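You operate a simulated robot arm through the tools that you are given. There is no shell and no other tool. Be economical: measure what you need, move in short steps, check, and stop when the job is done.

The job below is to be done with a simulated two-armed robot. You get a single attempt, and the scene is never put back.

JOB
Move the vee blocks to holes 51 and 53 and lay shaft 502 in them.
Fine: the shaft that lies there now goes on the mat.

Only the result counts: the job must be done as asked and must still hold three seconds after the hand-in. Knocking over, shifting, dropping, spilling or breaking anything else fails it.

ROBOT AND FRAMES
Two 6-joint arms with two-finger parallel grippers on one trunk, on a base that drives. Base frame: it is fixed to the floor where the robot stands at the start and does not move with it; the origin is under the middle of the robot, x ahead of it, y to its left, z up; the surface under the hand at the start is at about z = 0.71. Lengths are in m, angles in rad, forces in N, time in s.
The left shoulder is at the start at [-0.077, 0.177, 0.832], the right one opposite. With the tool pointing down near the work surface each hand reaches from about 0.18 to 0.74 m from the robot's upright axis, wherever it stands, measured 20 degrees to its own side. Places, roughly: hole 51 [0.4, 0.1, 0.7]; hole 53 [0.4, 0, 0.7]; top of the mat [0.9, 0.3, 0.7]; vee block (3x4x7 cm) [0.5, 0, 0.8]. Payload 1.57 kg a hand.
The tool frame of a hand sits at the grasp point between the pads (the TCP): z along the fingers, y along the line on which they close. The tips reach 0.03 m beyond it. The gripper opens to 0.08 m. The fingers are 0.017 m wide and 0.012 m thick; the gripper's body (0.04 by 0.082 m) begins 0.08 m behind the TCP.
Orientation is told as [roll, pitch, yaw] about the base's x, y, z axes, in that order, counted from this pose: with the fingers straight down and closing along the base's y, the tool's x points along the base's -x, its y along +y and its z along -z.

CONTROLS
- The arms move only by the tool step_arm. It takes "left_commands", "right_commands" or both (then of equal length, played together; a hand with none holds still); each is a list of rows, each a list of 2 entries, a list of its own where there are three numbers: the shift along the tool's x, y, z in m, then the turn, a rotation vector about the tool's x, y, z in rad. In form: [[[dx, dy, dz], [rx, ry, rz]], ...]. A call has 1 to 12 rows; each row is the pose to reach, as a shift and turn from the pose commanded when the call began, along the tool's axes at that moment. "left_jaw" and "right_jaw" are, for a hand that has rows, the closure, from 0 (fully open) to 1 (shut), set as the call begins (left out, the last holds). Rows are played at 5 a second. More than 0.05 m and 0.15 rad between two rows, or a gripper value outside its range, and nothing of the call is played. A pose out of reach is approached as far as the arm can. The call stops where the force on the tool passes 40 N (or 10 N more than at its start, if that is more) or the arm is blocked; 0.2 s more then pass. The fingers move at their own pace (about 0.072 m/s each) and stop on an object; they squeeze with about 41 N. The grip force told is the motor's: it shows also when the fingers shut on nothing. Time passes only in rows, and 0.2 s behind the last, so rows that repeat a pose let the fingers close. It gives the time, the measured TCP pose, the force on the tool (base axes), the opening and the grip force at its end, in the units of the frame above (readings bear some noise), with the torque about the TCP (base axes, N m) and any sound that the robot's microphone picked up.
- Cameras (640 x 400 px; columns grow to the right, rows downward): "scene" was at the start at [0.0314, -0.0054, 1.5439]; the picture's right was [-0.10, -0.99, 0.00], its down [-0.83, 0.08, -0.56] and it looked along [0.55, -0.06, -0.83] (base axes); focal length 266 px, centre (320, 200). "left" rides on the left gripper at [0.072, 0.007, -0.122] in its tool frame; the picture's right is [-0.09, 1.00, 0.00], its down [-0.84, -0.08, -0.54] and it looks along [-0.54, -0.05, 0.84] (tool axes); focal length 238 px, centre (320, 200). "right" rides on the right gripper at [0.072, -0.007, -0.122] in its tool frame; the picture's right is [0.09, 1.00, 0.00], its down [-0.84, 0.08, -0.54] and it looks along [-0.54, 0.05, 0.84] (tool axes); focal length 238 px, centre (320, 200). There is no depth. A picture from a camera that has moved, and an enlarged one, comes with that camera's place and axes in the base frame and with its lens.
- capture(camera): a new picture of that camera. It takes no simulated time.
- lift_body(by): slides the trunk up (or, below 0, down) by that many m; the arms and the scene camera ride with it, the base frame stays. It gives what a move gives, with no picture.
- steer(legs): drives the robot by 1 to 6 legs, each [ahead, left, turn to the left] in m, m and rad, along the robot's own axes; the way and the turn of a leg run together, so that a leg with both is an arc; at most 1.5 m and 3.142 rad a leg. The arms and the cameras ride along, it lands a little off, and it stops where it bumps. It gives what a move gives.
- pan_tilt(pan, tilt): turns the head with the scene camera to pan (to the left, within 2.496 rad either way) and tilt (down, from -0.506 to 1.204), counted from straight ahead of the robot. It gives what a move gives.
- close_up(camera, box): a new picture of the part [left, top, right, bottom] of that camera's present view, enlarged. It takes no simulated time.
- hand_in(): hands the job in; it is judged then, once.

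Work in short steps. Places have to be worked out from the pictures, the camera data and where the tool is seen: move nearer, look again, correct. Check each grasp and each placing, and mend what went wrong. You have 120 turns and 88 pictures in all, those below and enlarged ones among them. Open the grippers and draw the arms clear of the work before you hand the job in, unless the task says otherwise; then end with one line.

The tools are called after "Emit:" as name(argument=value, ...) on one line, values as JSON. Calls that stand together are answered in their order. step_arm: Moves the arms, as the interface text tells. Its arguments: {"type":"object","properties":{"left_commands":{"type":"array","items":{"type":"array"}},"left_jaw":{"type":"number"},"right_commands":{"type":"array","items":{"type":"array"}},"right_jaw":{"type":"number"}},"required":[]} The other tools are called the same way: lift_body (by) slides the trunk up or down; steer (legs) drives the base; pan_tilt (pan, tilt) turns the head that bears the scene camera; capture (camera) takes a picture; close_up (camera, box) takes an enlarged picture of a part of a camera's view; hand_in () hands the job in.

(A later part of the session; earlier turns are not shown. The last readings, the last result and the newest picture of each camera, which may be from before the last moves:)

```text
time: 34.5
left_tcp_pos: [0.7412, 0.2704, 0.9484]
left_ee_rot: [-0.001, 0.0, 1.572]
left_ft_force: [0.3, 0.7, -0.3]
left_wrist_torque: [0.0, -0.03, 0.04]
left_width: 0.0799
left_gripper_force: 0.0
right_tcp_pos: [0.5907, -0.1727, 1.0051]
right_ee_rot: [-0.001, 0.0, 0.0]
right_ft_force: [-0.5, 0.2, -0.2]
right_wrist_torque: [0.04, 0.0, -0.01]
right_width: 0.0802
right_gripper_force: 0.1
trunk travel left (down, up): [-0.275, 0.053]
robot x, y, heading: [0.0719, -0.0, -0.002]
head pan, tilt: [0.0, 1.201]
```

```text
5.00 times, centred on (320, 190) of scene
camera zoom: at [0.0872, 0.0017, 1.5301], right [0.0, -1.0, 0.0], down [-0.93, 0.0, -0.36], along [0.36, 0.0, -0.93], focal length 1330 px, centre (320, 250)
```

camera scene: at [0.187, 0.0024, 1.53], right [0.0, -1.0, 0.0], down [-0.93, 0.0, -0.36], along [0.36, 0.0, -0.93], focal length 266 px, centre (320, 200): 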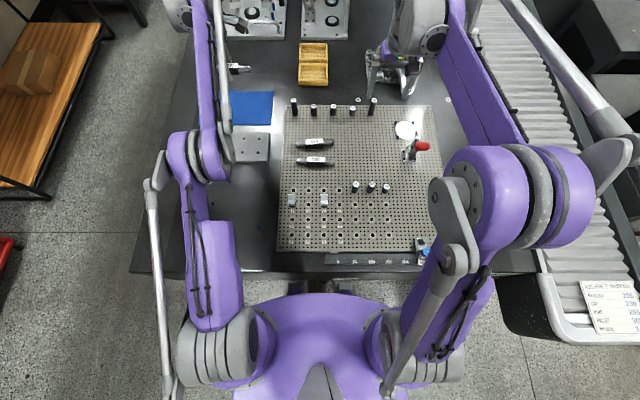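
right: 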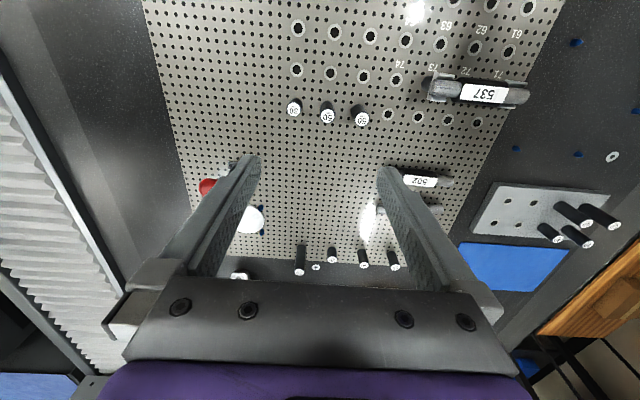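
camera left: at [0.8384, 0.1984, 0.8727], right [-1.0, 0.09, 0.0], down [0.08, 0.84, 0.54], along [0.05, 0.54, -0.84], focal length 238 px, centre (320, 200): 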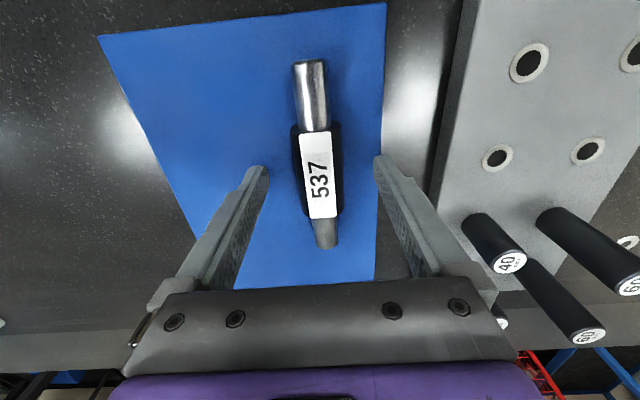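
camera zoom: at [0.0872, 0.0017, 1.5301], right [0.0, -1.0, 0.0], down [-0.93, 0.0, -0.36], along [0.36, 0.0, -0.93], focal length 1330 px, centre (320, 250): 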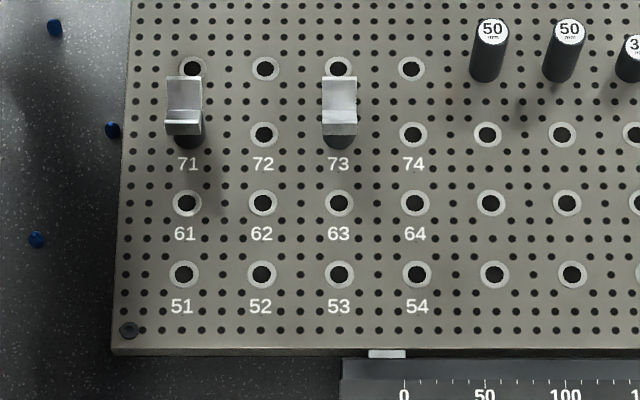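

The vees are plain saddles on round stems in 71 and 73; a translation of −0.100 m in x takes each to 51 and 53. I bring the left hand (still yaw 90°, closing along x on the 4 cm width) above the one in 71.

Emit:
step_arm(left_commands=[[[0.0226, 0.0326, 0], [0, 0, 0]], [[0.0451, 0.0652, 0], [0, 0, 0]], [[0.0677, 0.0978, 0], [0, 0, 0]], [[0.0903, 0.1304, 0], [0, 0, 0]], [[0.1128, 0.163, 0], [0, 0, 0]], [[0.1354, 0.1955, 0], [0, 0, 0]], [[0.158, 0.2281, 0.02], [0, 0, 0]], [[0.1805, 0.2607, 0.05], [0, 0, 0]], [[0.1805, 0.2607, 0.08], [0, 0, 0]]])

Emit:
capture(camera="left")

```text
time: 36.5
left_tcp_pos: [0.4806, 0.0895, 0.8695]
left_ee_rot: [0.0, 0.0, 1.573]
left_ft_force: [-0.4, 0.4, -0.1]
left_wrist_torque: [-0.01, 0.01, -0.01]
left_width: 0.08
left_gripper_force: 0.1
right_tcp_pos: [0.5907, -0.174, 1.0052]
right_ee_rot: [0.001, 0.001, 0.0]
right_ft_force: [0.7, 0.5, 0.6]
right_wrist_torque: [-0.01, -0.01, -0.02]
right_width: 0.0802
right_gripper_force: 0.1
trunk travel left (down, up): [-0.275, 0.053]
robot x, y, heading: [0.0693, 0.0043, 0.002]
head pan, tilt: [0.0, 1.201]
```

```text
57 pictures are left
camera left: at [0.4751, 0.0163, 0.9904], right [-1.0, 0.09, 0.0], down [0.08, 0.84, 0.54], along [0.05, 0.54, -0.84], focal length 238 px, centre (320, 200)
```

left: 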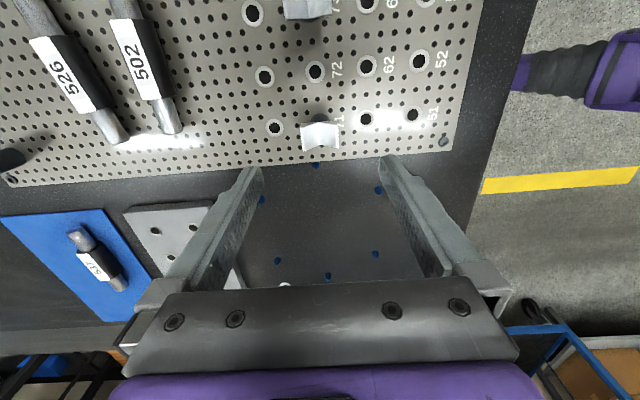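

I zoom on the vee in 71 to locate its head relative to the fingers.

Emit:
close_up(camera="left", box=[260, 80, 380, 180])

```text
4.00 times, centred on (320, 130) of left
camera zoom: at [0.4751, 0.0163, 0.9904], right [-1.0, 0.09, 0.0], down [0.08, 0.84, 0.54], along [0.05, 0.54, -0.84], focal length 953 px, centre (320, 480)
```

zoom: 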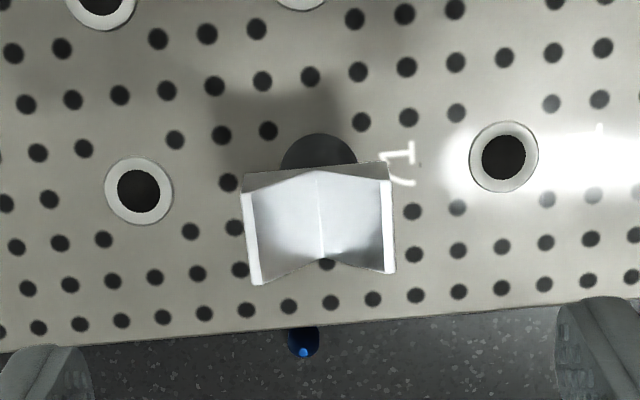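

Hole 71 lies right under the TCP (within 1 mm). Head rim z≈0.77, ~32 mm wide, 20 mm tall. Descend to z≈0.763 and look before closing.

Emit:
step_arm(left_commands=[[[0, 0, 0.03], [0, 0, 0]], [[0, 0, 0.06], [0, 0, 0]], [[0, 0, 0.09], [0, 0, 0]], [[0, 0, 0.106], [0, 0, 0]], [[0, 0, 0.106], [0, 0, 0]]])

Emit:
capture(camera="left")

Emit:
close_up(camera="left", box=[240, 130, 400, 230])

```text
time: 37.7
left_tcp_pos: [0.4799, 0.0893, 0.7618]
left_ee_rot: [0.0, -0.001, 1.572]
left_ft_force: [0.0, -0.7, -0.8]
left_wrist_torque: [0.01, -0.04, 0.01]
left_width: 0.0802
left_gripper_force: 0.0
right_tcp_pos: [0.5916, -0.1734, 1.0046]
right_ee_rot: [0.0, 0.001, 0.0]
right_ft_force: [-0.1, -0.1, -0.6]
right_wrist_torque: [0.05, 0.0, 0.0]
right_width: 0.0802
right_gripper_force: 0.1
trunk travel left (down, up): [-0.275, 0.053]
robot x, y, heading: [0.0695, 0.0019, -0.004]
head pan, tilt: [0.0, 1.201]
```

```text
55 pictures are left
camera left: at [0.4744, 0.0169, 0.8843], right [-1.0, 0.09, 0.0], down [0.08, 0.84, 0.54], along [0.05, 0.54, -0.84], focal length 238 px, centre (320, 200)
```

left: 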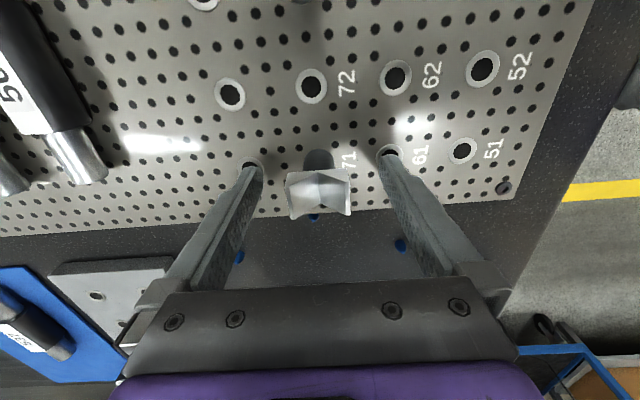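

```text
4.00 times, centred on (320, 180) of left
camera zoom: at [0.4744, 0.0169, 0.8843], right [-1.0, 0.09, 0.0], down [0.08, 0.84, 0.54], along [0.05, 0.54, -0.84], focal length 953 px, centre (320, 280)
```

zoom: 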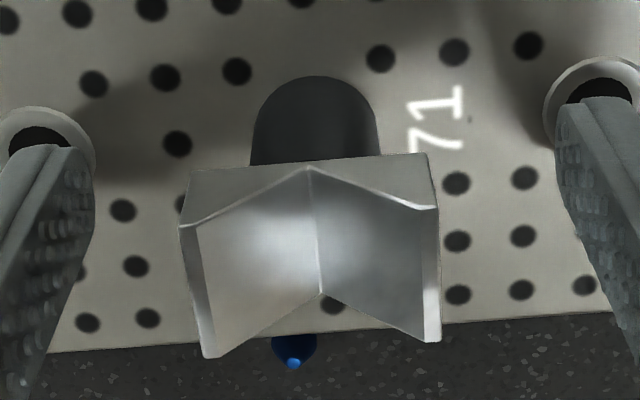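

Centred. Close on the vee.

Emit:
step_arm(left_commands=[[[0, 0, 0], [0, 0, 0]], [[0, 0, 0], [0, 0, 0]], [[0, 0, 0], [0, 0, 0]], [[0, 0, 0], [0, 0, 0]], [[0, 0, 0], [0, 0, 0]]], left_jaw=1)

Emit:
close_up(camera="left", box=[240, 130, 400, 230])

```text
time: 38.9
left_tcp_pos: [0.4793, 0.0899, 0.7627]
left_ee_rot: [0.001, 0.0, 1.573]
left_ft_force: [-0.1, -1.0, 1.1]
left_wrist_torque: [-0.04, 0.0, 0.01]
left_width: 0.0336
left_gripper_force: 41.1
right_tcp_pos: [0.5909, -0.174, 1.0053]
right_ee_rot: [0.001, 0.0, 0.0]
right_ft_force: [0.4, 0.5, 0.4]
right_wrist_torque: [-0.02, 0.04, -0.03]
right_width: 0.08
right_gripper_force: 0.0
trunk travel left (down, up): [-0.275, 0.053]
robot x, y, heading: [0.0733, -0.0009, 0.001]
head pan, tilt: [0.0, 1.201]
```

```text
4.00 times, centred on (320, 180) of left
camera zoom: at [0.4745, 0.0169, 0.8845], right [-1.0, 0.09, 0.0], down [0.08, 0.84, 0.54], along [0.05, 0.54, -0.84], focal length 953 px, centre (320, 280)
```

zoom: 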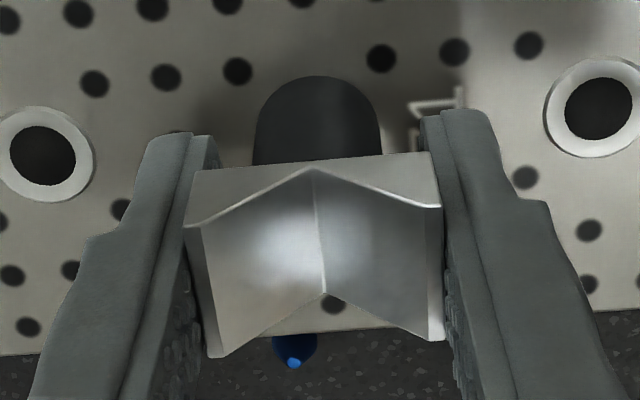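

Gripped at 34 mm. Lift straight out, 5 cm.

Emit:
step_arm(left_commands=[[[0, 0, -0.005], [0, 0, 0]], [[0, 0, -0.015], [0, 0, 0]], [[0, 0, -0.03], [0, 0, 0]], [[0, 0, -0.05], [0, 0, 0]], [[0, 0, -0.05], [0, 0, 0]]])

Emit:
capture(camera="left")

Emit:
capture(camera="right")

```text
time: 40.1
left_tcp_pos: [0.4796, 0.0891, 0.8121]
left_ee_rot: [0.0, 0.001, 1.572]
left_ft_force: [0.4, -0.1, -1.3]
left_wrist_torque: [-0.02, 0.03, 0.01]
left_width: 0.0334
left_gripper_force: 40.9
right_tcp_pos: [0.5917, -0.173, 1.0063]
right_ee_rot: [0.0, 0.0, -0.001]
right_ft_force: [-0.2, -0.1, 0.3]
right_wrist_torque: [0.0, 0.01, 0.0]
right_width: 0.0797
right_gripper_force: 0.1
trunk travel left (down, up): [-0.275, 0.053]
robot x, y, heading: [0.0674, -0.0005, -0.002]
head pan, tilt: [0.0, 1.201]
```

```text
52 pictures are left
camera left: at [0.4738, 0.0167, 0.9343], right [-1.0, 0.09, 0.0], down [0.08, 0.84, 0.54], along [0.05, 0.54, -0.84], focal length 238 px, centre (320, 200)
```

left: 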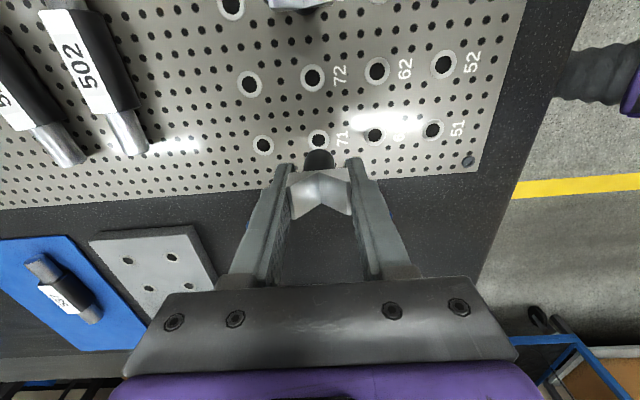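

```text
51 pictures are left
camera right: at [0.5206, -0.181, 1.1284], right [-0.09, 1.0, 0.0], down [0.84, 0.08, 0.54], along [0.54, 0.05, -0.84], focal length 238 px, centre (320, 200)
```

right: 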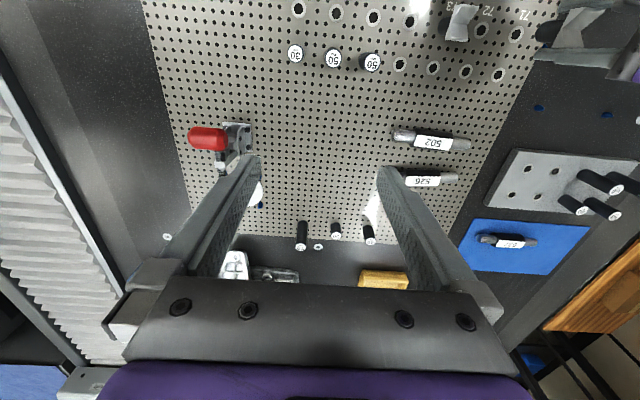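

Out of the hole cleanly (hole 71 visible). Move −0.100 m in x, to over hole 51.

Emit:
step_arm(left_commands=[[[0, 0.033, 0], [0, 0, 0]], [[0, 0.067, 0], [0, 0, 0]], [[0, 0.1, 0], [0, 0, 0]], [[0, 0.1, 0], [0, 0, 0]]])

Emit:
capture(camera="left")

```text
time: 41.1
left_tcp_pos: [0.3812, 0.0889, 0.8123]
left_ee_rot: [0.0, 0.001, 1.573]
left_ft_force: [0.8, 0.0, -0.8]
left_wrist_torque: [-0.01, 0.04, 0.01]
left_width: 0.0337
left_gripper_force: 41.3
right_tcp_pos: [0.5906, -0.1737, 1.0053]
right_ee_rot: [0.0, 0.0, 0.0]
right_ft_force: [0.3, -0.1, 0.1]
right_wrist_torque: [0.03, 0.05, 0.0]
right_width: 0.0803
right_gripper_force: 0.0
trunk travel left (down, up): [-0.275, 0.053]
robot x, y, heading: [0.0711, 0.0004, -0.001]
head pan, tilt: [0.0, 1.201]
```

```text
50 pictures are left
camera left: at [0.3747, 0.0159, 0.934], right [-1.0, 0.09, 0.0], down [0.08, 0.84, 0.54], along [0.05, 0.54, -0.84], focal length 238 px, centre (320, 200)
```

left: 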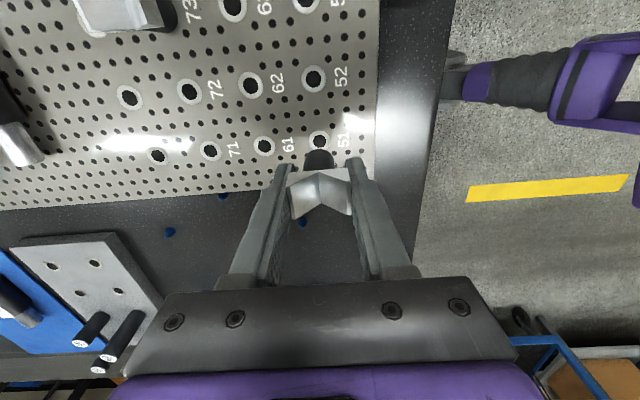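

I zoom to measure hole 51 against where hole 71 sat.

Emit:
close_up(camera="left", box=[240, 60, 400, 160])

```text
4.00 times, centred on (320, 110) of left
camera zoom: at [0.3747, 0.0159, 0.934], right [-1.0, 0.09, 0.0], down [0.08, 0.84, 0.54], along [0.05, 0.54, -0.84], focal length 953 px, centre (320, 560)
```

zoom: 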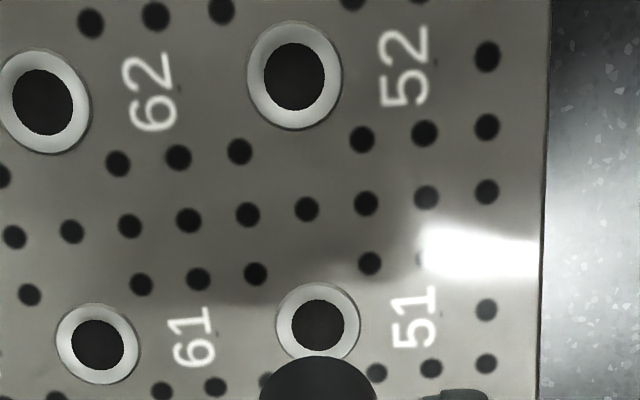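

To be sure, I go back over 71 for a reference zoom, then return.

Emit:
step_arm(left_commands=[[[0, -0.033, 0], [0, 0, 0]], [[0, -0.067, 0], [0, 0, 0]], [[0, -0.1, 0], [0, 0, 0]], [[0, -0.1, 0], [0, 0, 0]]])

Emit:
close_up(camera="left", box=[240, 60, 400, 160])

Emit:
step_arm(left_commands=[[[0, 0.033, 0], [0, 0, 0]], [[0, 0.067, 0], [0, 0, 0]], [[0, 0.1, 0], [0, 0, 0]], [[0, 0.1, 0], [0, 0, 0]]])

Emit:
close_up(camera="left", box=[240, 60, 400, 160])

```text
time: 42.1
left_tcp_pos: [0.4804, 0.0887, 0.8126]
left_ee_rot: [-0.002, -0.001, 1.574]
left_ft_force: [-0.8, 0.6, -1.0]
left_wrist_torque: [-0.01, -0.04, -0.03]
left_width: 0.0336
left_gripper_force: 41.0
right_tcp_pos: [0.5904, -0.1731, 1.0055]
right_ee_rot: [0.0, -0.001, -0.001]
right_ft_force: [0.2, 0.1, -0.1]
right_wrist_torque: [-0.01, -0.03, -0.01]
right_width: 0.08
right_gripper_force: 0.0
trunk travel left (down, up): [-0.275, 0.053]
robot x, y, heading: [0.0703, 0.0054, 0.0]
head pan, tilt: [0.0, 1.201]
```

```text
4.00 times, centred on (320, 110) of left
camera zoom: at [0.4745, 0.0166, 0.9342], right [-1.0, 0.09, 0.0], down [0.08, 0.84, 0.54], along [0.05, 0.54, -0.84], focal length 953 px, centre (320, 560)
```

zoom: 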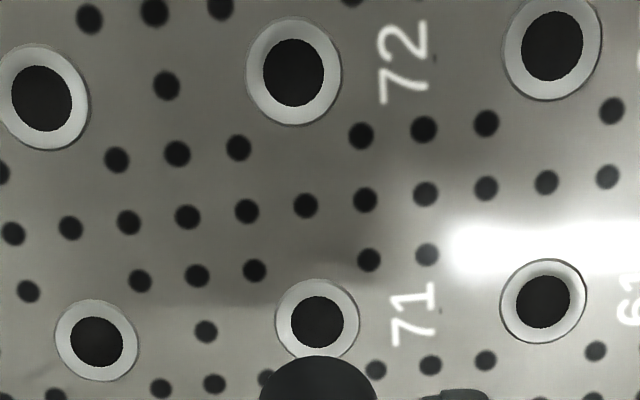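

```text
time: 43.1
left_tcp_pos: [0.3797, 0.0887, 0.811]
left_ee_rot: [0.0, 0.0, 1.572]
left_ft_force: [0.0, -0.5, -1.9]
left_wrist_torque: [-0.02, 0.03, 0.04]
left_width: 0.0335
left_gripper_force: 40.7
right_tcp_pos: [0.5915, -0.1738, 1.0054]
right_ee_rot: [0.001, -0.002, 0.001]
right_ft_force: [-0.3, -0.2, -0.4]
right_wrist_torque: [-0.02, 0.07, 0.03]
right_width: 0.08
right_gripper_force: 0.0
trunk travel left (down, up): [-0.275, 0.053]
robot x, y, heading: [0.0735, 0.0015, -0.003]
head pan, tilt: [0.0, 1.201]
```

```text
4.00 times, centred on (320, 110) of left
camera zoom: at [0.3746, 0.0158, 0.934], right [-1.0, 0.09, 0.0], down [0.08, 0.84, 0.54], along [0.05, 0.54, -0.84], focal length 953 px, centre (320, 560)
```

zoom: 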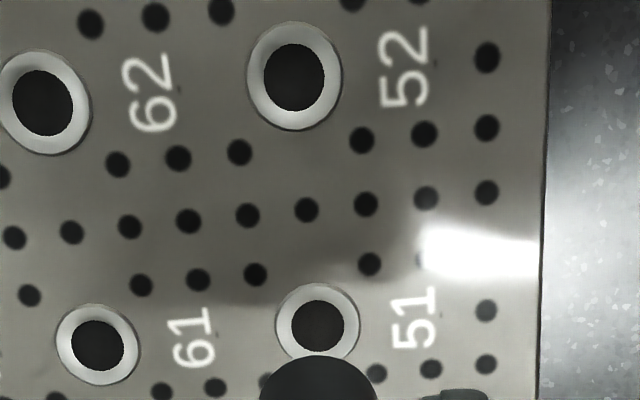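

Reference shows I am ~1.1 mm too far to −y. Correct +y 1.1 mm and lower to just past hole entry.

Emit:
step_arm(left_commands=[[[-0.0011, 0.0002, 0.01], [0, 0, 0]], [[-0.0011, 0.0002, 0.02], [0, 0, 0]], [[-0.0011, 0.0002, 0.028], [0, 0, 0]], [[-0.0011, 0.0002, 0.036], [0, 0, 0]], [[-0.0011, 0.0002, 0.036], [0, 0, 0]]])

```text
time: 44.3
left_tcp_pos: [0.3806, 0.0892, 0.7772]
left_ee_rot: [0.0, 0.001, 1.573]
left_ft_force: [0.5, 0.0, -1.1]
left_wrist_torque: [0.03, -0.01, 0.0]
left_width: 0.0333
left_gripper_force: 41.1
right_tcp_pos: [0.5907, -0.1742, 1.0056]
right_ee_rot: [0.001, 0.0, -0.001]
right_ft_force: [0.0, 0.1, -0.3]
right_wrist_torque: [0.0, -0.04, -0.04]
right_width: 0.0802
right_gripper_force: 0.1
trunk travel left (down, up): [-0.275, 0.053]
robot x, y, heading: [0.0726, 0.0001, -0.002]
head pan, tilt: [0.0, 1.201]
```

No contact force; the peg is entering. Lower the remaining 14 mm.

Emit:
step_arm(left_commands=[[[0, 0, 0.005], [0, 0, 0]], [[0, 0, 0.01], [0, 0, 0]], [[0, 0, 0.0135], [0, 0, 0]], [[0, 0, 0.0145], [0, 0, 0]], [[0, 0, 0.0145], [0, 0, 0]]])

Emit:
capture(camera="left")

```text
time: 45.5
left_tcp_pos: [0.3803, 0.089, 0.7626]
left_ee_rot: [-0.002, 0.0, 1.572]
left_ft_force: [3.5, 0.5, 25.8]
left_wrist_torque: [-0.06, 0.04, 0.01]
left_width: 0.0336
left_gripper_force: 41.2
right_tcp_pos: [0.5903, -0.1748, 1.0066]
right_ee_rot: [-0.001, -0.001, 0.002]
right_ft_force: [-0.2, -0.5, -0.3]
right_wrist_torque: [-0.01, -0.01, -0.02]
right_width: 0.08
right_gripper_force: 0.1
trunk travel left (down, up): [-0.275, 0.053]
robot x, y, heading: [0.0665, 0.0002, 0.0]
head pan, tilt: [0.0, 1.201]
```

```text
46 pictures are left
camera left: at [0.3742, 0.0171, 0.8844], right [-1.0, 0.09, 0.0], down [0.08, 0.84, 0.54], along [0.05, 0.54, -0.84], focal length 238 px, centre (320, 200)
```

left: 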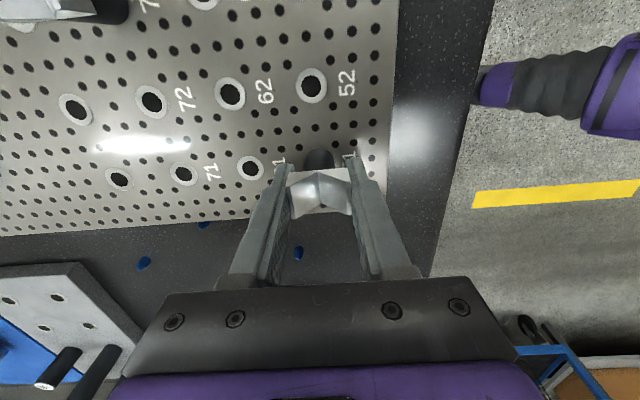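

Fully seated at the same height as before (0.7626). Relieve slightly, open and rise 10 cm.

Emit:
step_arm(left_commands=[[[0, 0, -0.001], [0, 0, 0]]])

Emit:
step_arm(left_commands=[[[0, 0, 0], [0, 0, 0]], [[0, 0, 0], [0, 0, 0]], [[0, 0, 0], [0, 0, 0]], [[0, 0, 0], [0, 0, 0]], [[0, 0, -0.04], [0, 0, 0]], [[0, 0, -0.08], [0, 0, 0]], [[0.033, -0.033, -0.09], [0, 0, 0]], [[0.066, -0.066, -0.09], [0, 0, 0]], [[0.1, -0.1, -0.09], [0, 0, 0]], [[0.1, -0.1, -0.09], [0, 0, 0]]], left_jaw=0)

Emit:
capture(camera="left")

Emit:
close_up(camera="scene", box=[270, 150, 370, 230])

```text
time: 45.9
left_tcp_pos: [0.3807, 0.0893, 0.763]
left_ee_rot: [0.001, -0.001, 1.573]
left_ft_force: [3.9, -0.8, 2.4]
left_wrist_torque: [-0.01, -0.08, 0.0]
left_width: 0.0334
left_gripper_force: 41.1
right_tcp_pos: [0.5903, -0.1738, 1.0056]
right_ee_rot: [0.001, 0.001, 0.0]
right_ft_force: [-0.3, -0.3, 0.0]
right_wrist_torque: [-0.01, 0.01, 0.02]
right_width: 0.0802
right_gripper_force: 0.1
trunk travel left (down, up): [-0.275, 0.053]
robot x, y, heading: [0.073, 0.0005, 0.003]
head pan, tilt: [0.0, 1.201]
```

```text
time: 48.1
left_tcp_pos: [0.4797, -0.0093, 0.8518]
left_ee_rot: [0.0, -0.002, 1.571]
left_ft_force: [-0.9, 0.0, 0.6]
left_wrist_torque: [0.0, -0.05, -0.02]
left_width: 0.08
left_gripper_force: 0.0
right_tcp_pos: [0.5894, -0.1729, 1.0049]
right_ee_rot: [0.0, -0.001, 0.001]
right_ft_force: [0.1, 0.2, 0.1]
right_wrist_torque: [0.0, -0.01, -0.03]
right_width: 0.08
right_gripper_force: 0.2
trunk travel left (down, up): [-0.275, 0.053]
robot x, y, heading: [0.0704, 0.0007, -0.004]
head pan, tilt: [0.0, 1.201]
```

```text
45 pictures are left
camera left: at [0.4742, -0.0827, 0.9743], right [-1.0, 0.09, 0.0], down [0.08, 0.84, 0.54], along [0.05, 0.54, -0.84], focal length 238 px, centre (320, 200)
```

left: 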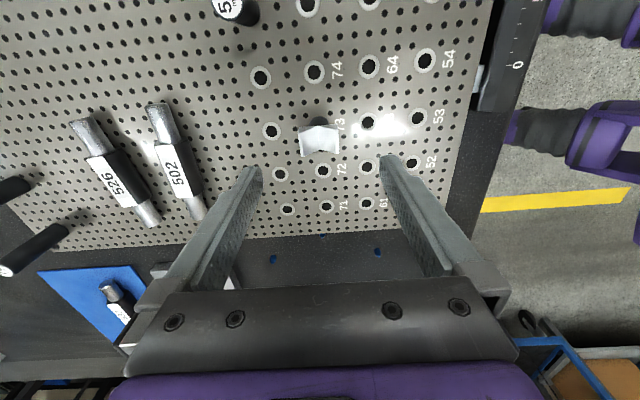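

```text
5.00 times, centred on (320, 190) of scene
camera zoom: at [0.0865, 0.0023, 1.53], right [0.0, -1.0, 0.0], down [-0.93, 0.0, -0.36], along [0.36, 0.0, -0.93], focal length 1330 px, centre (320, 250)
```

zoom: 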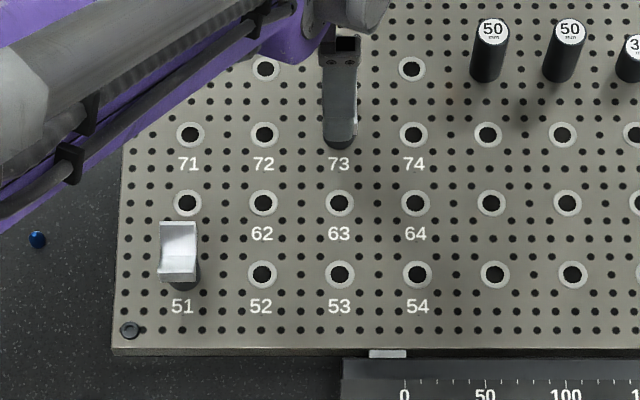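

First vee stands in 51. Zoom on the vee in 73 for centring.

Emit:
close_up(camera="left", box=[240, 85, 400, 185])

```text
4.00 times, centred on (320, 135) of left
camera zoom: at [0.4742, -0.0827, 0.9743], right [-1.0, 0.09, 0.0], down [0.08, 0.84, 0.54], along [0.05, 0.54, -0.84], focal length 953 px, centre (320, 460)
```

zoom: 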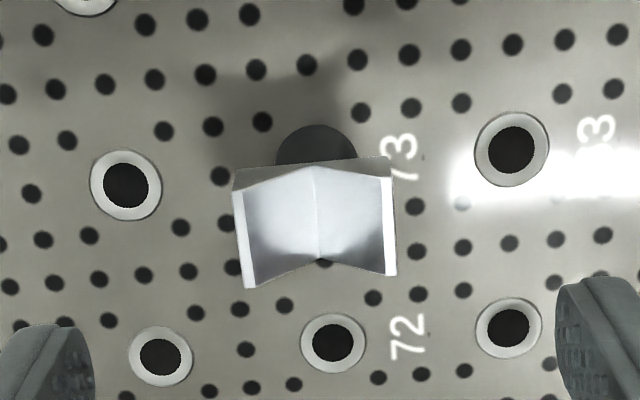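

Shift 1.3 mm to −y, descend to grip height and close.

Emit:
step_arm(left_commands=[[[0.0013, 0, 0.03], [0, 0, 0]], [[0.0013, 0, 0.06], [0, 0, 0]], [[0.0013, 0, 0.089], [0, 0, 0]], [[0.0013, 0, 0.089], [0, 0, 0]]])

Emit:
step_arm(left_commands=[[[0, 0, 0], [0, 0, 0]], [[0, 0, 0], [0, 0, 0]], [[0, 0, 0], [0, 0, 0]], [[0, 0, 0], [0, 0, 0]], [[0, 0, 0], [0, 0, 0]]], left_jaw=1)

Emit:
close_up(camera="left", box=[240, 130, 400, 230])

```text
time: 49.1
left_tcp_pos: [0.4794, -0.0112, 0.7642]
left_ee_rot: [0.0, 0.0, 1.573]
left_ft_force: [-0.2, 0.3, 0.0]
left_wrist_torque: [-0.02, -0.02, 0.0]
left_width: 0.0802
left_gripper_force: 0.1
right_tcp_pos: [0.5908, -0.1739, 1.0057]
right_ee_rot: [0.0, -0.001, -0.002]
right_ft_force: [0.3, -0.1, -0.6]
right_wrist_torque: [0.01, -0.01, -0.01]
right_width: 0.0802
right_gripper_force: 0.0
trunk travel left (down, up): [-0.275, 0.053]
robot x, y, heading: [0.0709, -0.0026, -0.0]
head pan, tilt: [0.0, 1.201]
```

```text
time: 50.3
left_tcp_pos: [0.4796, -0.0112, 0.7645]
left_ee_rot: [0.0, 0.001, 1.573]
left_ft_force: [1.0, -0.2, -0.7]
left_wrist_torque: [-0.01, -0.01, -0.04]
left_width: 0.0335
left_gripper_force: 41.0
right_tcp_pos: [0.5903, -0.174, 1.0047]
right_ee_rot: [0.0, -0.002, 0.0]
right_ft_force: [-0.1, 0.3, -0.8]
right_wrist_torque: [0.0, -0.01, 0.02]
right_width: 0.0801
right_gripper_force: 0.1
trunk travel left (down, up): [-0.275, 0.053]
robot x, y, heading: [0.0696, 0.0011, -0.0]
head pan, tilt: [0.0, 1.201]
```

```text
4.00 times, centred on (320, 180) of left
camera zoom: at [0.4741, -0.084, 0.8857], right [-1.0, 0.09, 0.0], down [0.08, 0.84, 0.54], along [0.05, 0.54, -0.84], focal length 953 px, centre (320, 280)
```

zoom: 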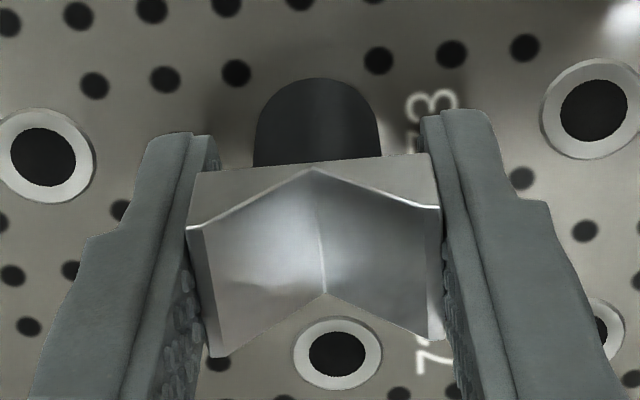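

Gripped the same way. Lift 5 cm and take the reference zoom over 73.

Emit:
step_arm(left_commands=[[[0, 0, -0.005], [0, 0, 0]], [[0, 0, -0.015], [0, 0, 0]], [[0, 0, -0.03], [0, 0, 0]], [[0, 0, -0.05], [0, 0, 0]], [[0, 0, -0.05], [0, 0, 0]]])

Emit:
close_up(camera="left", box=[240, 60, 400, 160])

Emit:
step_arm(left_commands=[[[0, 0.033, 0], [0, 0, 0]], [[0, 0.067, 0], [0, 0, 0]], [[-0.001, 0.1, 0], [0, 0, 0]], [[-0.001, 0.1, 0], [0, 0, 0]]])

Emit:
close_up(camera="left", box=[240, 60, 400, 160])

```text
time: 51.5
left_tcp_pos: [0.4798, -0.0121, 0.816]
left_ee_rot: [0.0, 0.0, 1.573]
left_ft_force: [-0.1, 0.2, -2.1]
left_wrist_torque: [-0.02, -0.04, 0.01]
left_width: 0.0333
left_gripper_force: 41.1
right_tcp_pos: [0.5914, -0.1733, 1.0052]
right_ee_rot: [0.0, 0.0, 0.0]
right_ft_force: [-0.3, 0.4, 0.8]
right_wrist_torque: [-0.01, -0.01, 0.02]
right_width: 0.0803
right_gripper_force: 0.0
trunk travel left (down, up): [-0.275, 0.053]
robot x, y, heading: [0.0674, -0.001, 0.002]
head pan, tilt: [0.0, 1.201]
```

```text
4.00 times, centred on (320, 110) of left
camera zoom: at [0.4747, -0.0837, 0.9366], right [-1.0, 0.09, 0.0], down [0.08, 0.84, 0.54], along [0.05, 0.54, -0.84], focal length 953 px, centre (320, 560)
```

zoom: 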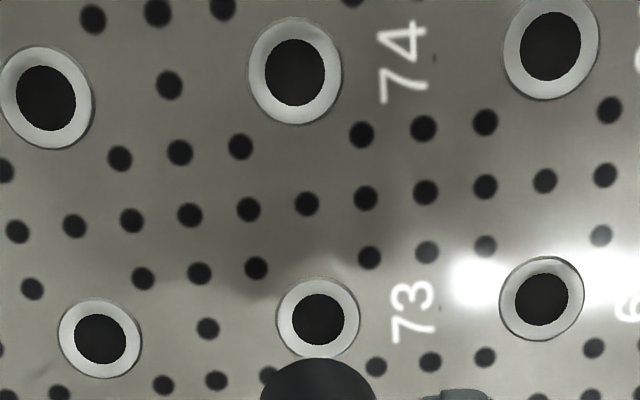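

```text
time: 52.5
left_tcp_pos: [0.3807, -0.0112, 0.8158]
left_ee_rot: [0.0, 0.001, 1.574]
left_ft_force: [0.8, -0.6, -1.4]
left_wrist_torque: [-0.01, 0.01, -0.02]
left_width: 0.0336
left_gripper_force: 41.0
right_tcp_pos: [0.5916, -0.1738, 1.0043]
right_ee_rot: [0.0, 0.0, 0.001]
right_ft_force: [-0.6, 0.2, -0.3]
right_wrist_torque: [0.0, 0.01, -0.01]
right_width: 0.0801
right_gripper_force: 0.0
trunk travel left (down, up): [-0.275, 0.053]
robot x, y, heading: [0.0711, -0.0005, -0.002]
head pan, tilt: [0.0, 1.201]
```

```text
4.00 times, centred on (320, 110) of left
camera zoom: at [0.3754, -0.0833, 0.9363], right [-1.0, 0.09, 0.0], down [0.08, 0.84, 0.54], along [0.05, 0.54, -0.84], focal length 953 px, centre (320, 560)
```

zoom: 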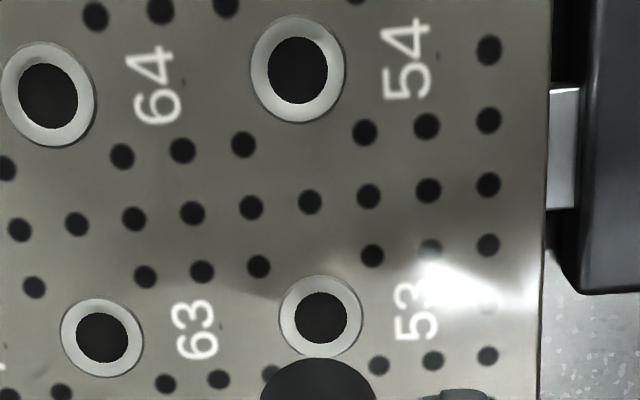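

Offset small: move −x 0.7 mm, −y 0.6 mm, then lower into 53.

Emit:
step_arm(left_commands=[[[0.0006, 0.0007, 0.01], [0, 0, 0]], [[0.0006, 0.0007, 0.02], [0, 0, 0]], [[0.0006, 0.0007, 0.028], [0, 0, 0]], [[0.0006, 0.0007, 0.037], [0, 0, 0]], [[0.0006, 0.0007, 0.037], [0, 0, 0]]])

Emit:
step_arm(left_commands=[[[0, 0, 0.005], [0, 0, 0]], [[0, 0, 0.009], [0, 0, 0]], [[0, 0, 0.0125], [0, 0, 0]], [[0, 0, 0.0135], [0, 0, 0]], [[0, 0, 0.0135], [0, 0, 0]]])

```text
time: 53.7
left_tcp_pos: [0.38, -0.0097, 0.7774]
left_ee_rot: [0.0, 0.001, 1.573]
left_ft_force: [0.2, 0.3, -1.3]
left_wrist_torque: [0.0, 0.02, -0.01]
left_width: 0.0336
left_gripper_force: 41.1
right_tcp_pos: [0.5907, -0.1737, 1.0052]
right_ee_rot: [0.0, -0.001, 0.001]
right_ft_force: [0.3, 0.1, -0.2]
right_wrist_torque: [-0.01, -0.03, 0.04]
right_width: 0.0802
right_gripper_force: 0.0
trunk travel left (down, up): [-0.275, 0.053]
robot x, y, heading: [0.0699, 0.0007, 0.0]
head pan, tilt: [0.0, 1.201]
```

```text
time: 54.9
left_tcp_pos: [0.3792, -0.0102, 0.7635]
left_ee_rot: [0.001, -0.001, 1.572]
left_ft_force: [1.4, -2.6, -0.4]
left_wrist_torque: [-0.09, -0.06, 0.01]
left_width: 0.0334
left_gripper_force: 41.0
right_tcp_pos: [0.5923, -0.1736, 1.0053]
right_ee_rot: [0.001, 0.0, 0.0]
right_ft_force: [0.2, -0.2, 0.6]
right_wrist_torque: [0.04, -0.01, 0.0]
right_width: 0.0802
right_gripper_force: 0.0
trunk travel left (down, up): [-0.275, 0.053]
robot x, y, heading: [0.0698, -0.0026, -0.002]
head pan, tilt: [0.0, 1.201]
```

Peg is in, near the bottom. Half-millimetre steps more to confirm seat.

Emit:
step_arm(left_commands=[[[0, 0, 0.0006], [0, 0, 0]], [[0, 0, 0.0012], [0, 0, 0]], [[0, 0, 0.0012], [0, 0, 0]]])

```text
time: 55.7
left_tcp_pos: [0.3802, -0.0103, 0.7628]
left_ee_rot: [-0.002, 0.003, 1.572]
left_ft_force: [7.2, -3.8, 29.7]
left_wrist_torque: [-0.08, -0.04, 0.02]
left_width: 0.0339
left_gripper_force: 40.8
right_tcp_pos: [0.5905, -0.1734, 1.0062]
right_ee_rot: [-0.002, -0.001, 0.002]
right_ft_force: [0.2, 0.2, 0.5]
right_wrist_torque: [0.0, 0.01, -0.01]
right_width: 0.0799
right_gripper_force: 0.0
trunk travel left (down, up): [-0.275, 0.053]
robot x, y, heading: [0.0689, 0.0008, 0.0]
head pan, tilt: [0.0, 1.201]
```

Seated. Relieve, open, rise, and go to above shaft 502 (≈(0.63, 0.012)), turning −0.05 rad to match its lie.

Emit:
step_arm(left_commands=[[[0, 0, -0.0011], [0, 0, 0]]])

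Emit:
step_arm(left_commands=[[[0, 0, 0], [0, 0, 0]], [[0, 0, 0], [0, 0, 0]], [[0, 0, 0], [0, 0, 0]], [[0, 0, 0], [0, 0, 0]], [[0, 0, -0.04], [0, 0, 0]], [[0, 0, -0.08], [0, 0, 0]], [[-0.004, -0.04, -0.105], [0, 0, 0]], [[-0.008, -0.085, -0.105], [0, 0, 0.0]], [[-0.013, -0.13, -0.105], [0, 0, 0.02]], [[-0.018, -0.175, -0.105], [0, 0, 0.05]], [[-0.022, -0.215, -0.105], [0, 0, 0.05]], [[-0.022, -0.25, -0.105], [0, 0, 0.05]]], left_jaw=0)

Emit:
capture(camera="left")

Emit:
capture(camera="scene")

```text
time: 56.1
left_tcp_pos: [0.3801, -0.0118, 0.7639]
left_ee_rot: [0.001, 0.001, 1.574]
left_ft_force: [7.6, -2.3, 5.8]
left_wrist_torque: [-0.05, -0.21, -0.01]
left_width: 0.0334
left_gripper_force: 41.0
right_tcp_pos: [0.5909, -0.1733, 1.0044]
right_ee_rot: [0.001, 0.0, 0.0]
right_ft_force: [1.0, 0.6, -0.3]
right_wrist_torque: [0.01, 0.02, 0.01]
right_width: 0.0799
right_gripper_force: 0.1
trunk travel left (down, up): [-0.275, 0.053]
robot x, y, heading: [0.0732, 0.0011, 0.001]
head pan, tilt: [0.0, 1.201]
```

```text
time: 58.7
left_tcp_pos: [0.6306, 0.0098, 0.8685]
left_ee_rot: [0.0, 0.0, 1.522]
left_ft_force: [-0.2, 0.1, -0.5]
left_wrist_torque: [0.0, -0.04, 0.0]
left_width: 0.0801
left_gripper_force: 0.1
right_tcp_pos: [0.5916, -0.1737, 1.0048]
right_ee_rot: [0.001, 0.001, 0.0]
right_ft_force: [-0.5, 0.1, -0.1]
right_wrist_torque: [-0.01, 0.04, 0.04]
right_width: 0.0799
right_gripper_force: 0.1
trunk travel left (down, up): [-0.275, 0.053]
robot x, y, heading: [0.0695, -0.0023, 0.003]
head pan, tilt: [0.0, 1.201]
```

```text
39 pictures are left
camera left: at [0.6221, -0.0614, 0.9906], right [-0.99, 0.14, 0.0], down [0.12, 0.83, 0.54], along [0.08, 0.54, -0.84], focal length 238 px, centre (320, 200)
```

left: 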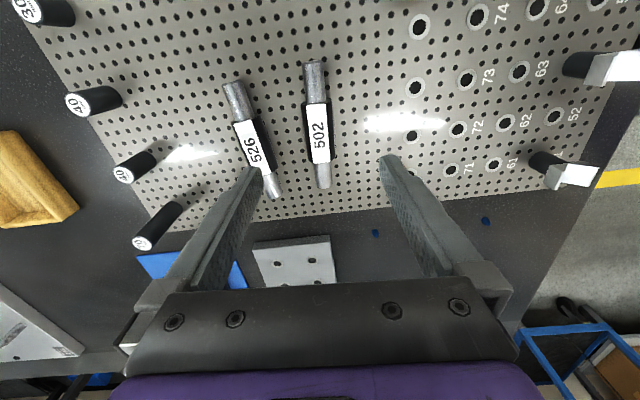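

```text
38 pictures are left
camera scene: at [0.0884, 0.0015, 1.53], right [0.0, -1.0, 0.0], down [-0.93, 0.0, -0.36], along [0.36, 0.0, -0.93], focal length 266 px, centre (320, 200)
```

scene: 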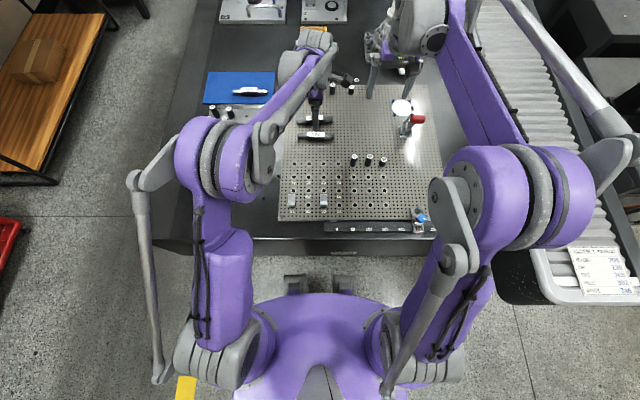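

Aligned within a degree or so; zoom to measure the offset.

Emit:
close_up(camera="left", box=[220, 45, 400, 205])

```text
2.50 times, centred on (310, 125) of left
camera zoom: at [0.6221, -0.0614, 0.9906], right [-0.99, 0.14, 0.0], down [0.12, 0.83, 0.54], along [0.08, 0.54, -0.84], focal length 596 px, centre (345, 388)
```

zoom: 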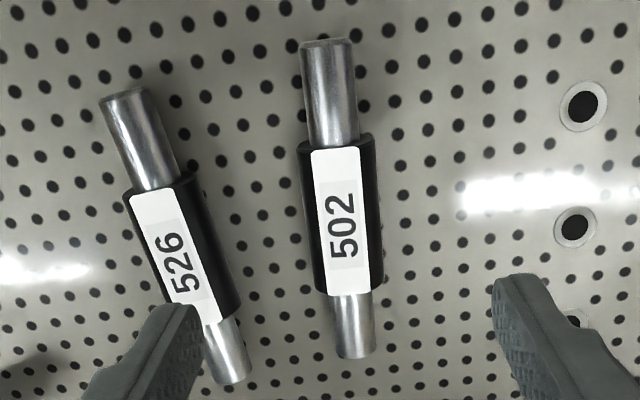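

Offset: move +x 1.5 mm and +y 5 mm to grip at the shaft's middle. Jaw narrowed to ~56 mm to stay clear of 526; descend to z≈0.757.

Emit:
step_arm(left_commands=[[[-0.005, -0.0015, 0.02], [0, 0, 0]], [[-0.005, -0.0015, 0.05], [0, 0, 0]], [[-0.005, -0.0015, 0.08], [0, 0, 0]], [[-0.005, -0.0015, 0.1], [0, 0, 0]], [[-0.005, -0.0015, 0.111], [0, 0, 0]], [[-0.005, -0.0015, 0.111], [0, 0, 0]]], left_jaw=0.3)

Emit:
capture(camera="left")

```text
time: 60.1
left_tcp_pos: [0.6314, 0.0156, 0.7573]
left_ee_rot: [0.001, 0.001, 1.523]
left_ft_force: [0.6, 0.7, 0.5]
left_wrist_torque: [0.01, 0.0, 0.01]
left_width: 0.0561
left_gripper_force: 0.1
right_tcp_pos: [0.5905, -0.1738, 1.0055]
right_ee_rot: [0.001, -0.002, 0.001]
right_ft_force: [-0.8, -0.9, 0.2]
right_wrist_torque: [0.0, -0.01, 0.03]
right_width: 0.0801
right_gripper_force: 0.1
trunk travel left (down, up): [-0.275, 0.053]
robot x, y, heading: [0.0699, -0.0013, 0.001]
head pan, tilt: [0.0, 1.201]
```

```text
36 pictures are left
camera left: at [0.622, -0.0562, 0.8795], right [-0.99, 0.14, 0.0], down [0.12, 0.83, 0.54], along [0.08, 0.54, -0.84], focal length 238 px, centre (320, 200)
```

left: 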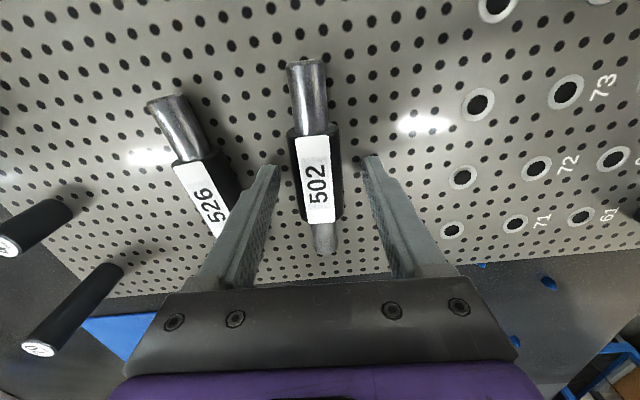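

Nearly centred; shift 1.5 mm more to +x, lower 3 mm, close.

Emit:
step_arm(left_commands=[[[0, -0.0015, 0.0015], [0, 0, 0]], [[0, -0.0015, 0.003], [0, 0, 0]], [[0, -0.0015, 0.003], [0, 0, 0]]])

Emit:
step_arm(left_commands=[[[0, 0, 0], [0, 0, 0]], [[0, 0, 0], [0, 0, 0]], [[0, 0, 0], [0, 0, 0]], [[0, 0, 0], [0, 0, 0]]], left_jaw=1)

```text
time: 60.9
left_tcp_pos: [0.6324, 0.0161, 0.7556]
left_ee_rot: [-0.002, -0.002, 1.522]
left_ft_force: [1.6, -1.7, 25.2]
left_wrist_torque: [0.01, 0.75, 0.09]
left_width: 0.0544
left_gripper_force: 0.1
right_tcp_pos: [0.5912, -0.1739, 1.0082]
right_ee_rot: [0.0, -0.002, 0.0]
right_ft_force: [-0.1, 0.8, 0.1]
right_wrist_torque: [0.01, 0.08, -0.02]
right_width: 0.0799
right_gripper_force: 0.0
trunk travel left (down, up): [-0.275, 0.053]
robot x, y, heading: [0.0693, 0.0014, 0.0]
head pan, tilt: [0.0, 1.201]
```

```text
time: 61.9
left_tcp_pos: [0.6311, 0.016, 0.7562]
left_ee_rot: [-0.001, -0.001, 1.521]
left_ft_force: [-10.5, 0.0, 29.4]
left_wrist_torque: [0.02, 0.89, -0.08]
left_width: 0.0311
left_gripper_force: 39.7
right_tcp_pos: [0.5889, -0.1732, 1.0063]
right_ee_rot: [0.0, -0.003, 0.001]
right_ft_force: [-0.4, 0.9, 0.4]
right_wrist_torque: [-0.01, -0.01, 0.02]
right_width: 0.0801
right_gripper_force: 0.0
trunk travel left (down, up): [-0.275, 0.053]
robot x, y, heading: [0.0702, -0.0008, -0.001]
head pan, tilt: [0.0, 1.201]
```

Tips touched the plate (≈0.7256), shaft gripped at 31 mm. Lift up.

Emit:
step_arm(left_commands=[[[0, 0, -0.003], [0, 0, 0]], [[0, 0, -0.01], [0, 0, 0]], [[0, 0, -0.03], [0, 0, 0]], [[0, 0, -0.07], [0, 0, 0]], [[0, 0, -0.11], [0, 0, 0]], [[0, 0, -0.13], [0, 0, 0]], [[0, 0, -0.13], [0, 0, 0]]])

Emit:
capture(camera="left")

```text
time: 63.5
left_tcp_pos: [0.6326, 0.0168, 0.8843]
left_ee_rot: [-0.001, 0.0, 1.523]
left_ft_force: [0.4, 0.2, -5.2]
left_wrist_torque: [-0.01, 0.0, -0.02]
left_width: 0.0311
left_gripper_force: 39.5
right_tcp_pos: [0.5923, -0.1726, 1.0054]
right_ee_rot: [-0.001, -0.001, -0.001]
right_ft_force: [-0.7, -0.3, 0.1]
right_wrist_torque: [0.02, 0.03, -0.05]
right_width: 0.0799
right_gripper_force: 0.0
trunk travel left (down, up): [-0.275, 0.053]
robot x, y, heading: [0.0716, 0.0034, -0.001]
head pan, tilt: [0.0, 1.201]
```

```text
35 pictures are left
camera left: at [0.624, -0.0556, 1.0062], right [-0.99, 0.14, 0.0], down [0.12, 0.83, 0.54], along [0.08, 0.54, -0.84], focal length 238 px, centre (320, 200)
```

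left: 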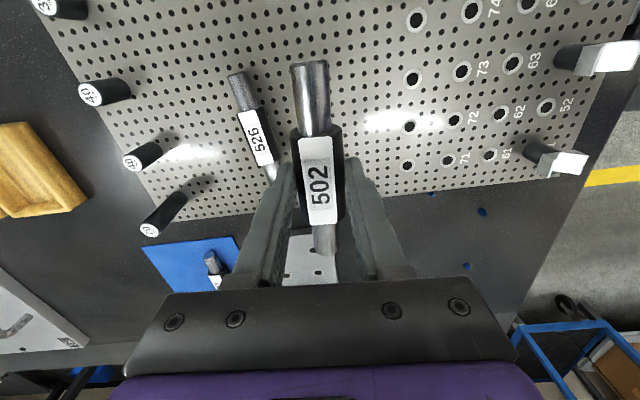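

Held level. Carry to over the vees at (0.380, 0.0393), turning back to yaw 1.573.

Emit:
step_arm(left_commands=[[[-0.0018, 0.042, 0], [0, 0, -0.01]], [[-0.0036, 0.084, 0], [0, 0, -0.02]], [[-0.0055, 0.126, 0], [0, 0, -0.03]], [[-0.0073, 0.168, 0], [0, 0, -0.04]], [[-0.0091, 0.21, 0], [0, 0, -0.05]], [[-0.011, 0.2523, 0], [0, 0, -0.05]], [[-0.011, 0.2523, 0], [0, 0, -0.05]]])

Emit:
capture(camera="left")

Emit:
close_up(camera="scene", box=[270, 150, 370, 230])

```text
time: 65.1
left_tcp_pos: [0.3816, 0.0415, 0.8848]
left_ee_rot: [0.0, 0.001, 1.572]
left_ft_force: [-0.3, 0.8, -5.3]
left_wrist_torque: [0.04, 0.05, 0.02]
left_width: 0.0311
left_gripper_force: 39.8
right_tcp_pos: [0.592, -0.1733, 1.004]
right_ee_rot: [0.001, 0.001, -0.001]
right_ft_force: [0.7, -0.7, 0.8]
right_wrist_torque: [-0.01, 0.02, -0.03]
right_width: 0.08
right_gripper_force: 0.0
trunk travel left (down, up): [-0.275, 0.053]
robot x, y, heading: [0.0751, 0.0008, 0.004]
head pan, tilt: [0.0, 1.201]
```

```text
34 pictures are left
camera left: at [0.3759, -0.0329, 1.0064], right [-1.0, 0.09, 0.0], down [0.08, 0.84, 0.54], along [0.05, 0.54, -0.84], focal length 238 px, centre (320, 200)
```

left: 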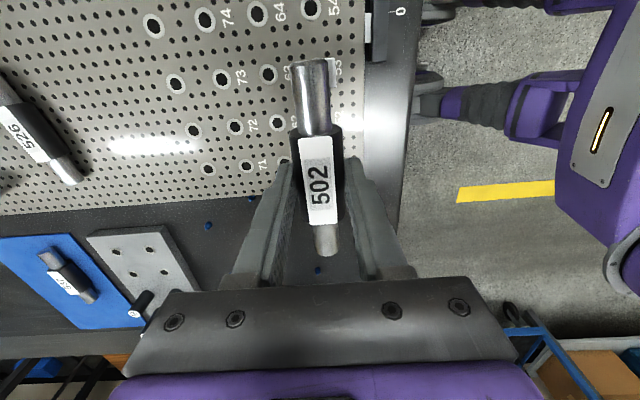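

```text
5.00 times, centred on (320, 190) of scene
camera zoom: at [0.0886, 0.0015, 1.53], right [0.0, -1.0, 0.0], down [-0.93, 0.0, -0.36], along [0.36, 0.0, -0.93], focal length 1330 px, centre (320, 250)
```

zoom: 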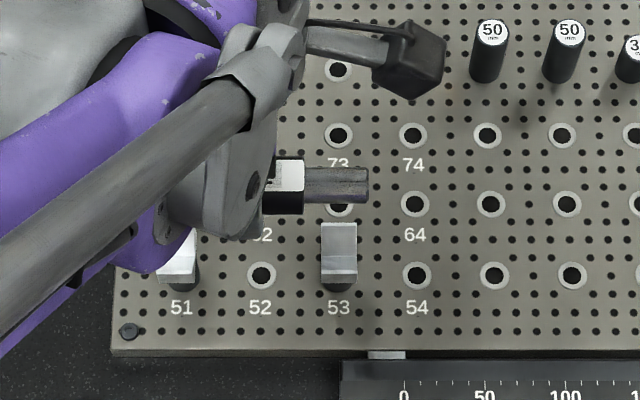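

Shift −x 1.2 mm and −y 2 mm, lower to z≈0.805 and look.

Emit:
step_arm(left_commands=[[[0.002, 0.0012, 0.02], [0, 0, 0]], [[0.002, 0.0012, 0.045], [0, 0, 0]], [[0.002, 0.0012, 0.07], [0, 0, 0]], [[0.002, 0.0012, 0.079], [0, 0, 0]], [[0.002, 0.0012, 0.079], [0, 0, 0]]])

Emit:
capture(camera="left")

Emit:
close_up(camera="scene", box=[270, 150, 370, 230])

```text
time: 66.3
left_tcp_pos: [0.3796, 0.0372, 0.8063]
left_ee_rot: [-0.001, 0.001, 1.572]
left_ft_force: [0.5, -0.3, -4.5]
left_wrist_torque: [0.0, 0.02, 0.0]
left_width: 0.0308
left_gripper_force: 39.4
right_tcp_pos: [0.5899, -0.1734, 1.0056]
right_ee_rot: [0.0, 0.0, 0.0]
right_ft_force: [-0.4, 0.4, 0.0]
right_wrist_torque: [0.02, 0.02, 0.0]
right_width: 0.0802
right_gripper_force: 0.0
trunk travel left (down, up): [-0.275, 0.053]
robot x, y, heading: [0.067, -0.0012, -0.001]
head pan, tilt: [0.0, 1.201]
```

```text
32 pictures are left
camera left: at [0.3744, -0.0351, 0.9271], right [-1.0, 0.09, 0.0], down [0.08, 0.84, 0.54], along [0.05, 0.54, -0.84], focal length 238 px, centre (320, 200)
```

left: 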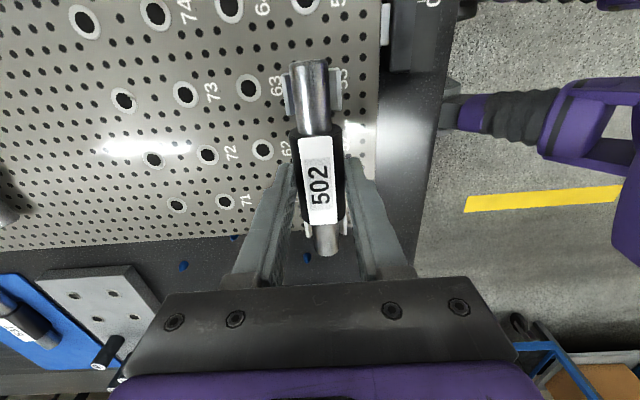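

```text
5.00 times, centred on (320, 190) of scene
camera zoom: at [0.0875, 0.0017, 1.53], right [0.0, -1.0, 0.0], down [-0.93, 0.0, -0.36], along [0.36, 0.0, -0.93], focal length 1330 px, centre (320, 250)
```

zoom: 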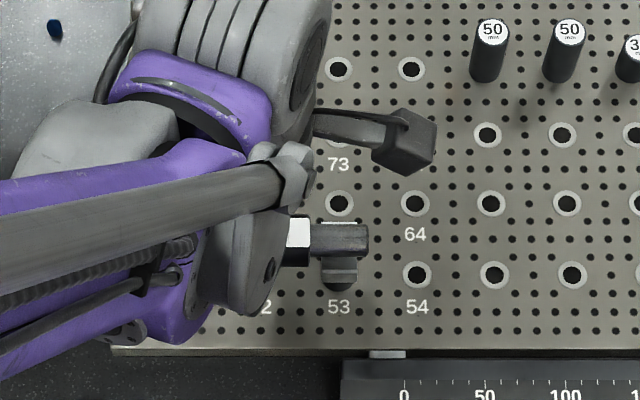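

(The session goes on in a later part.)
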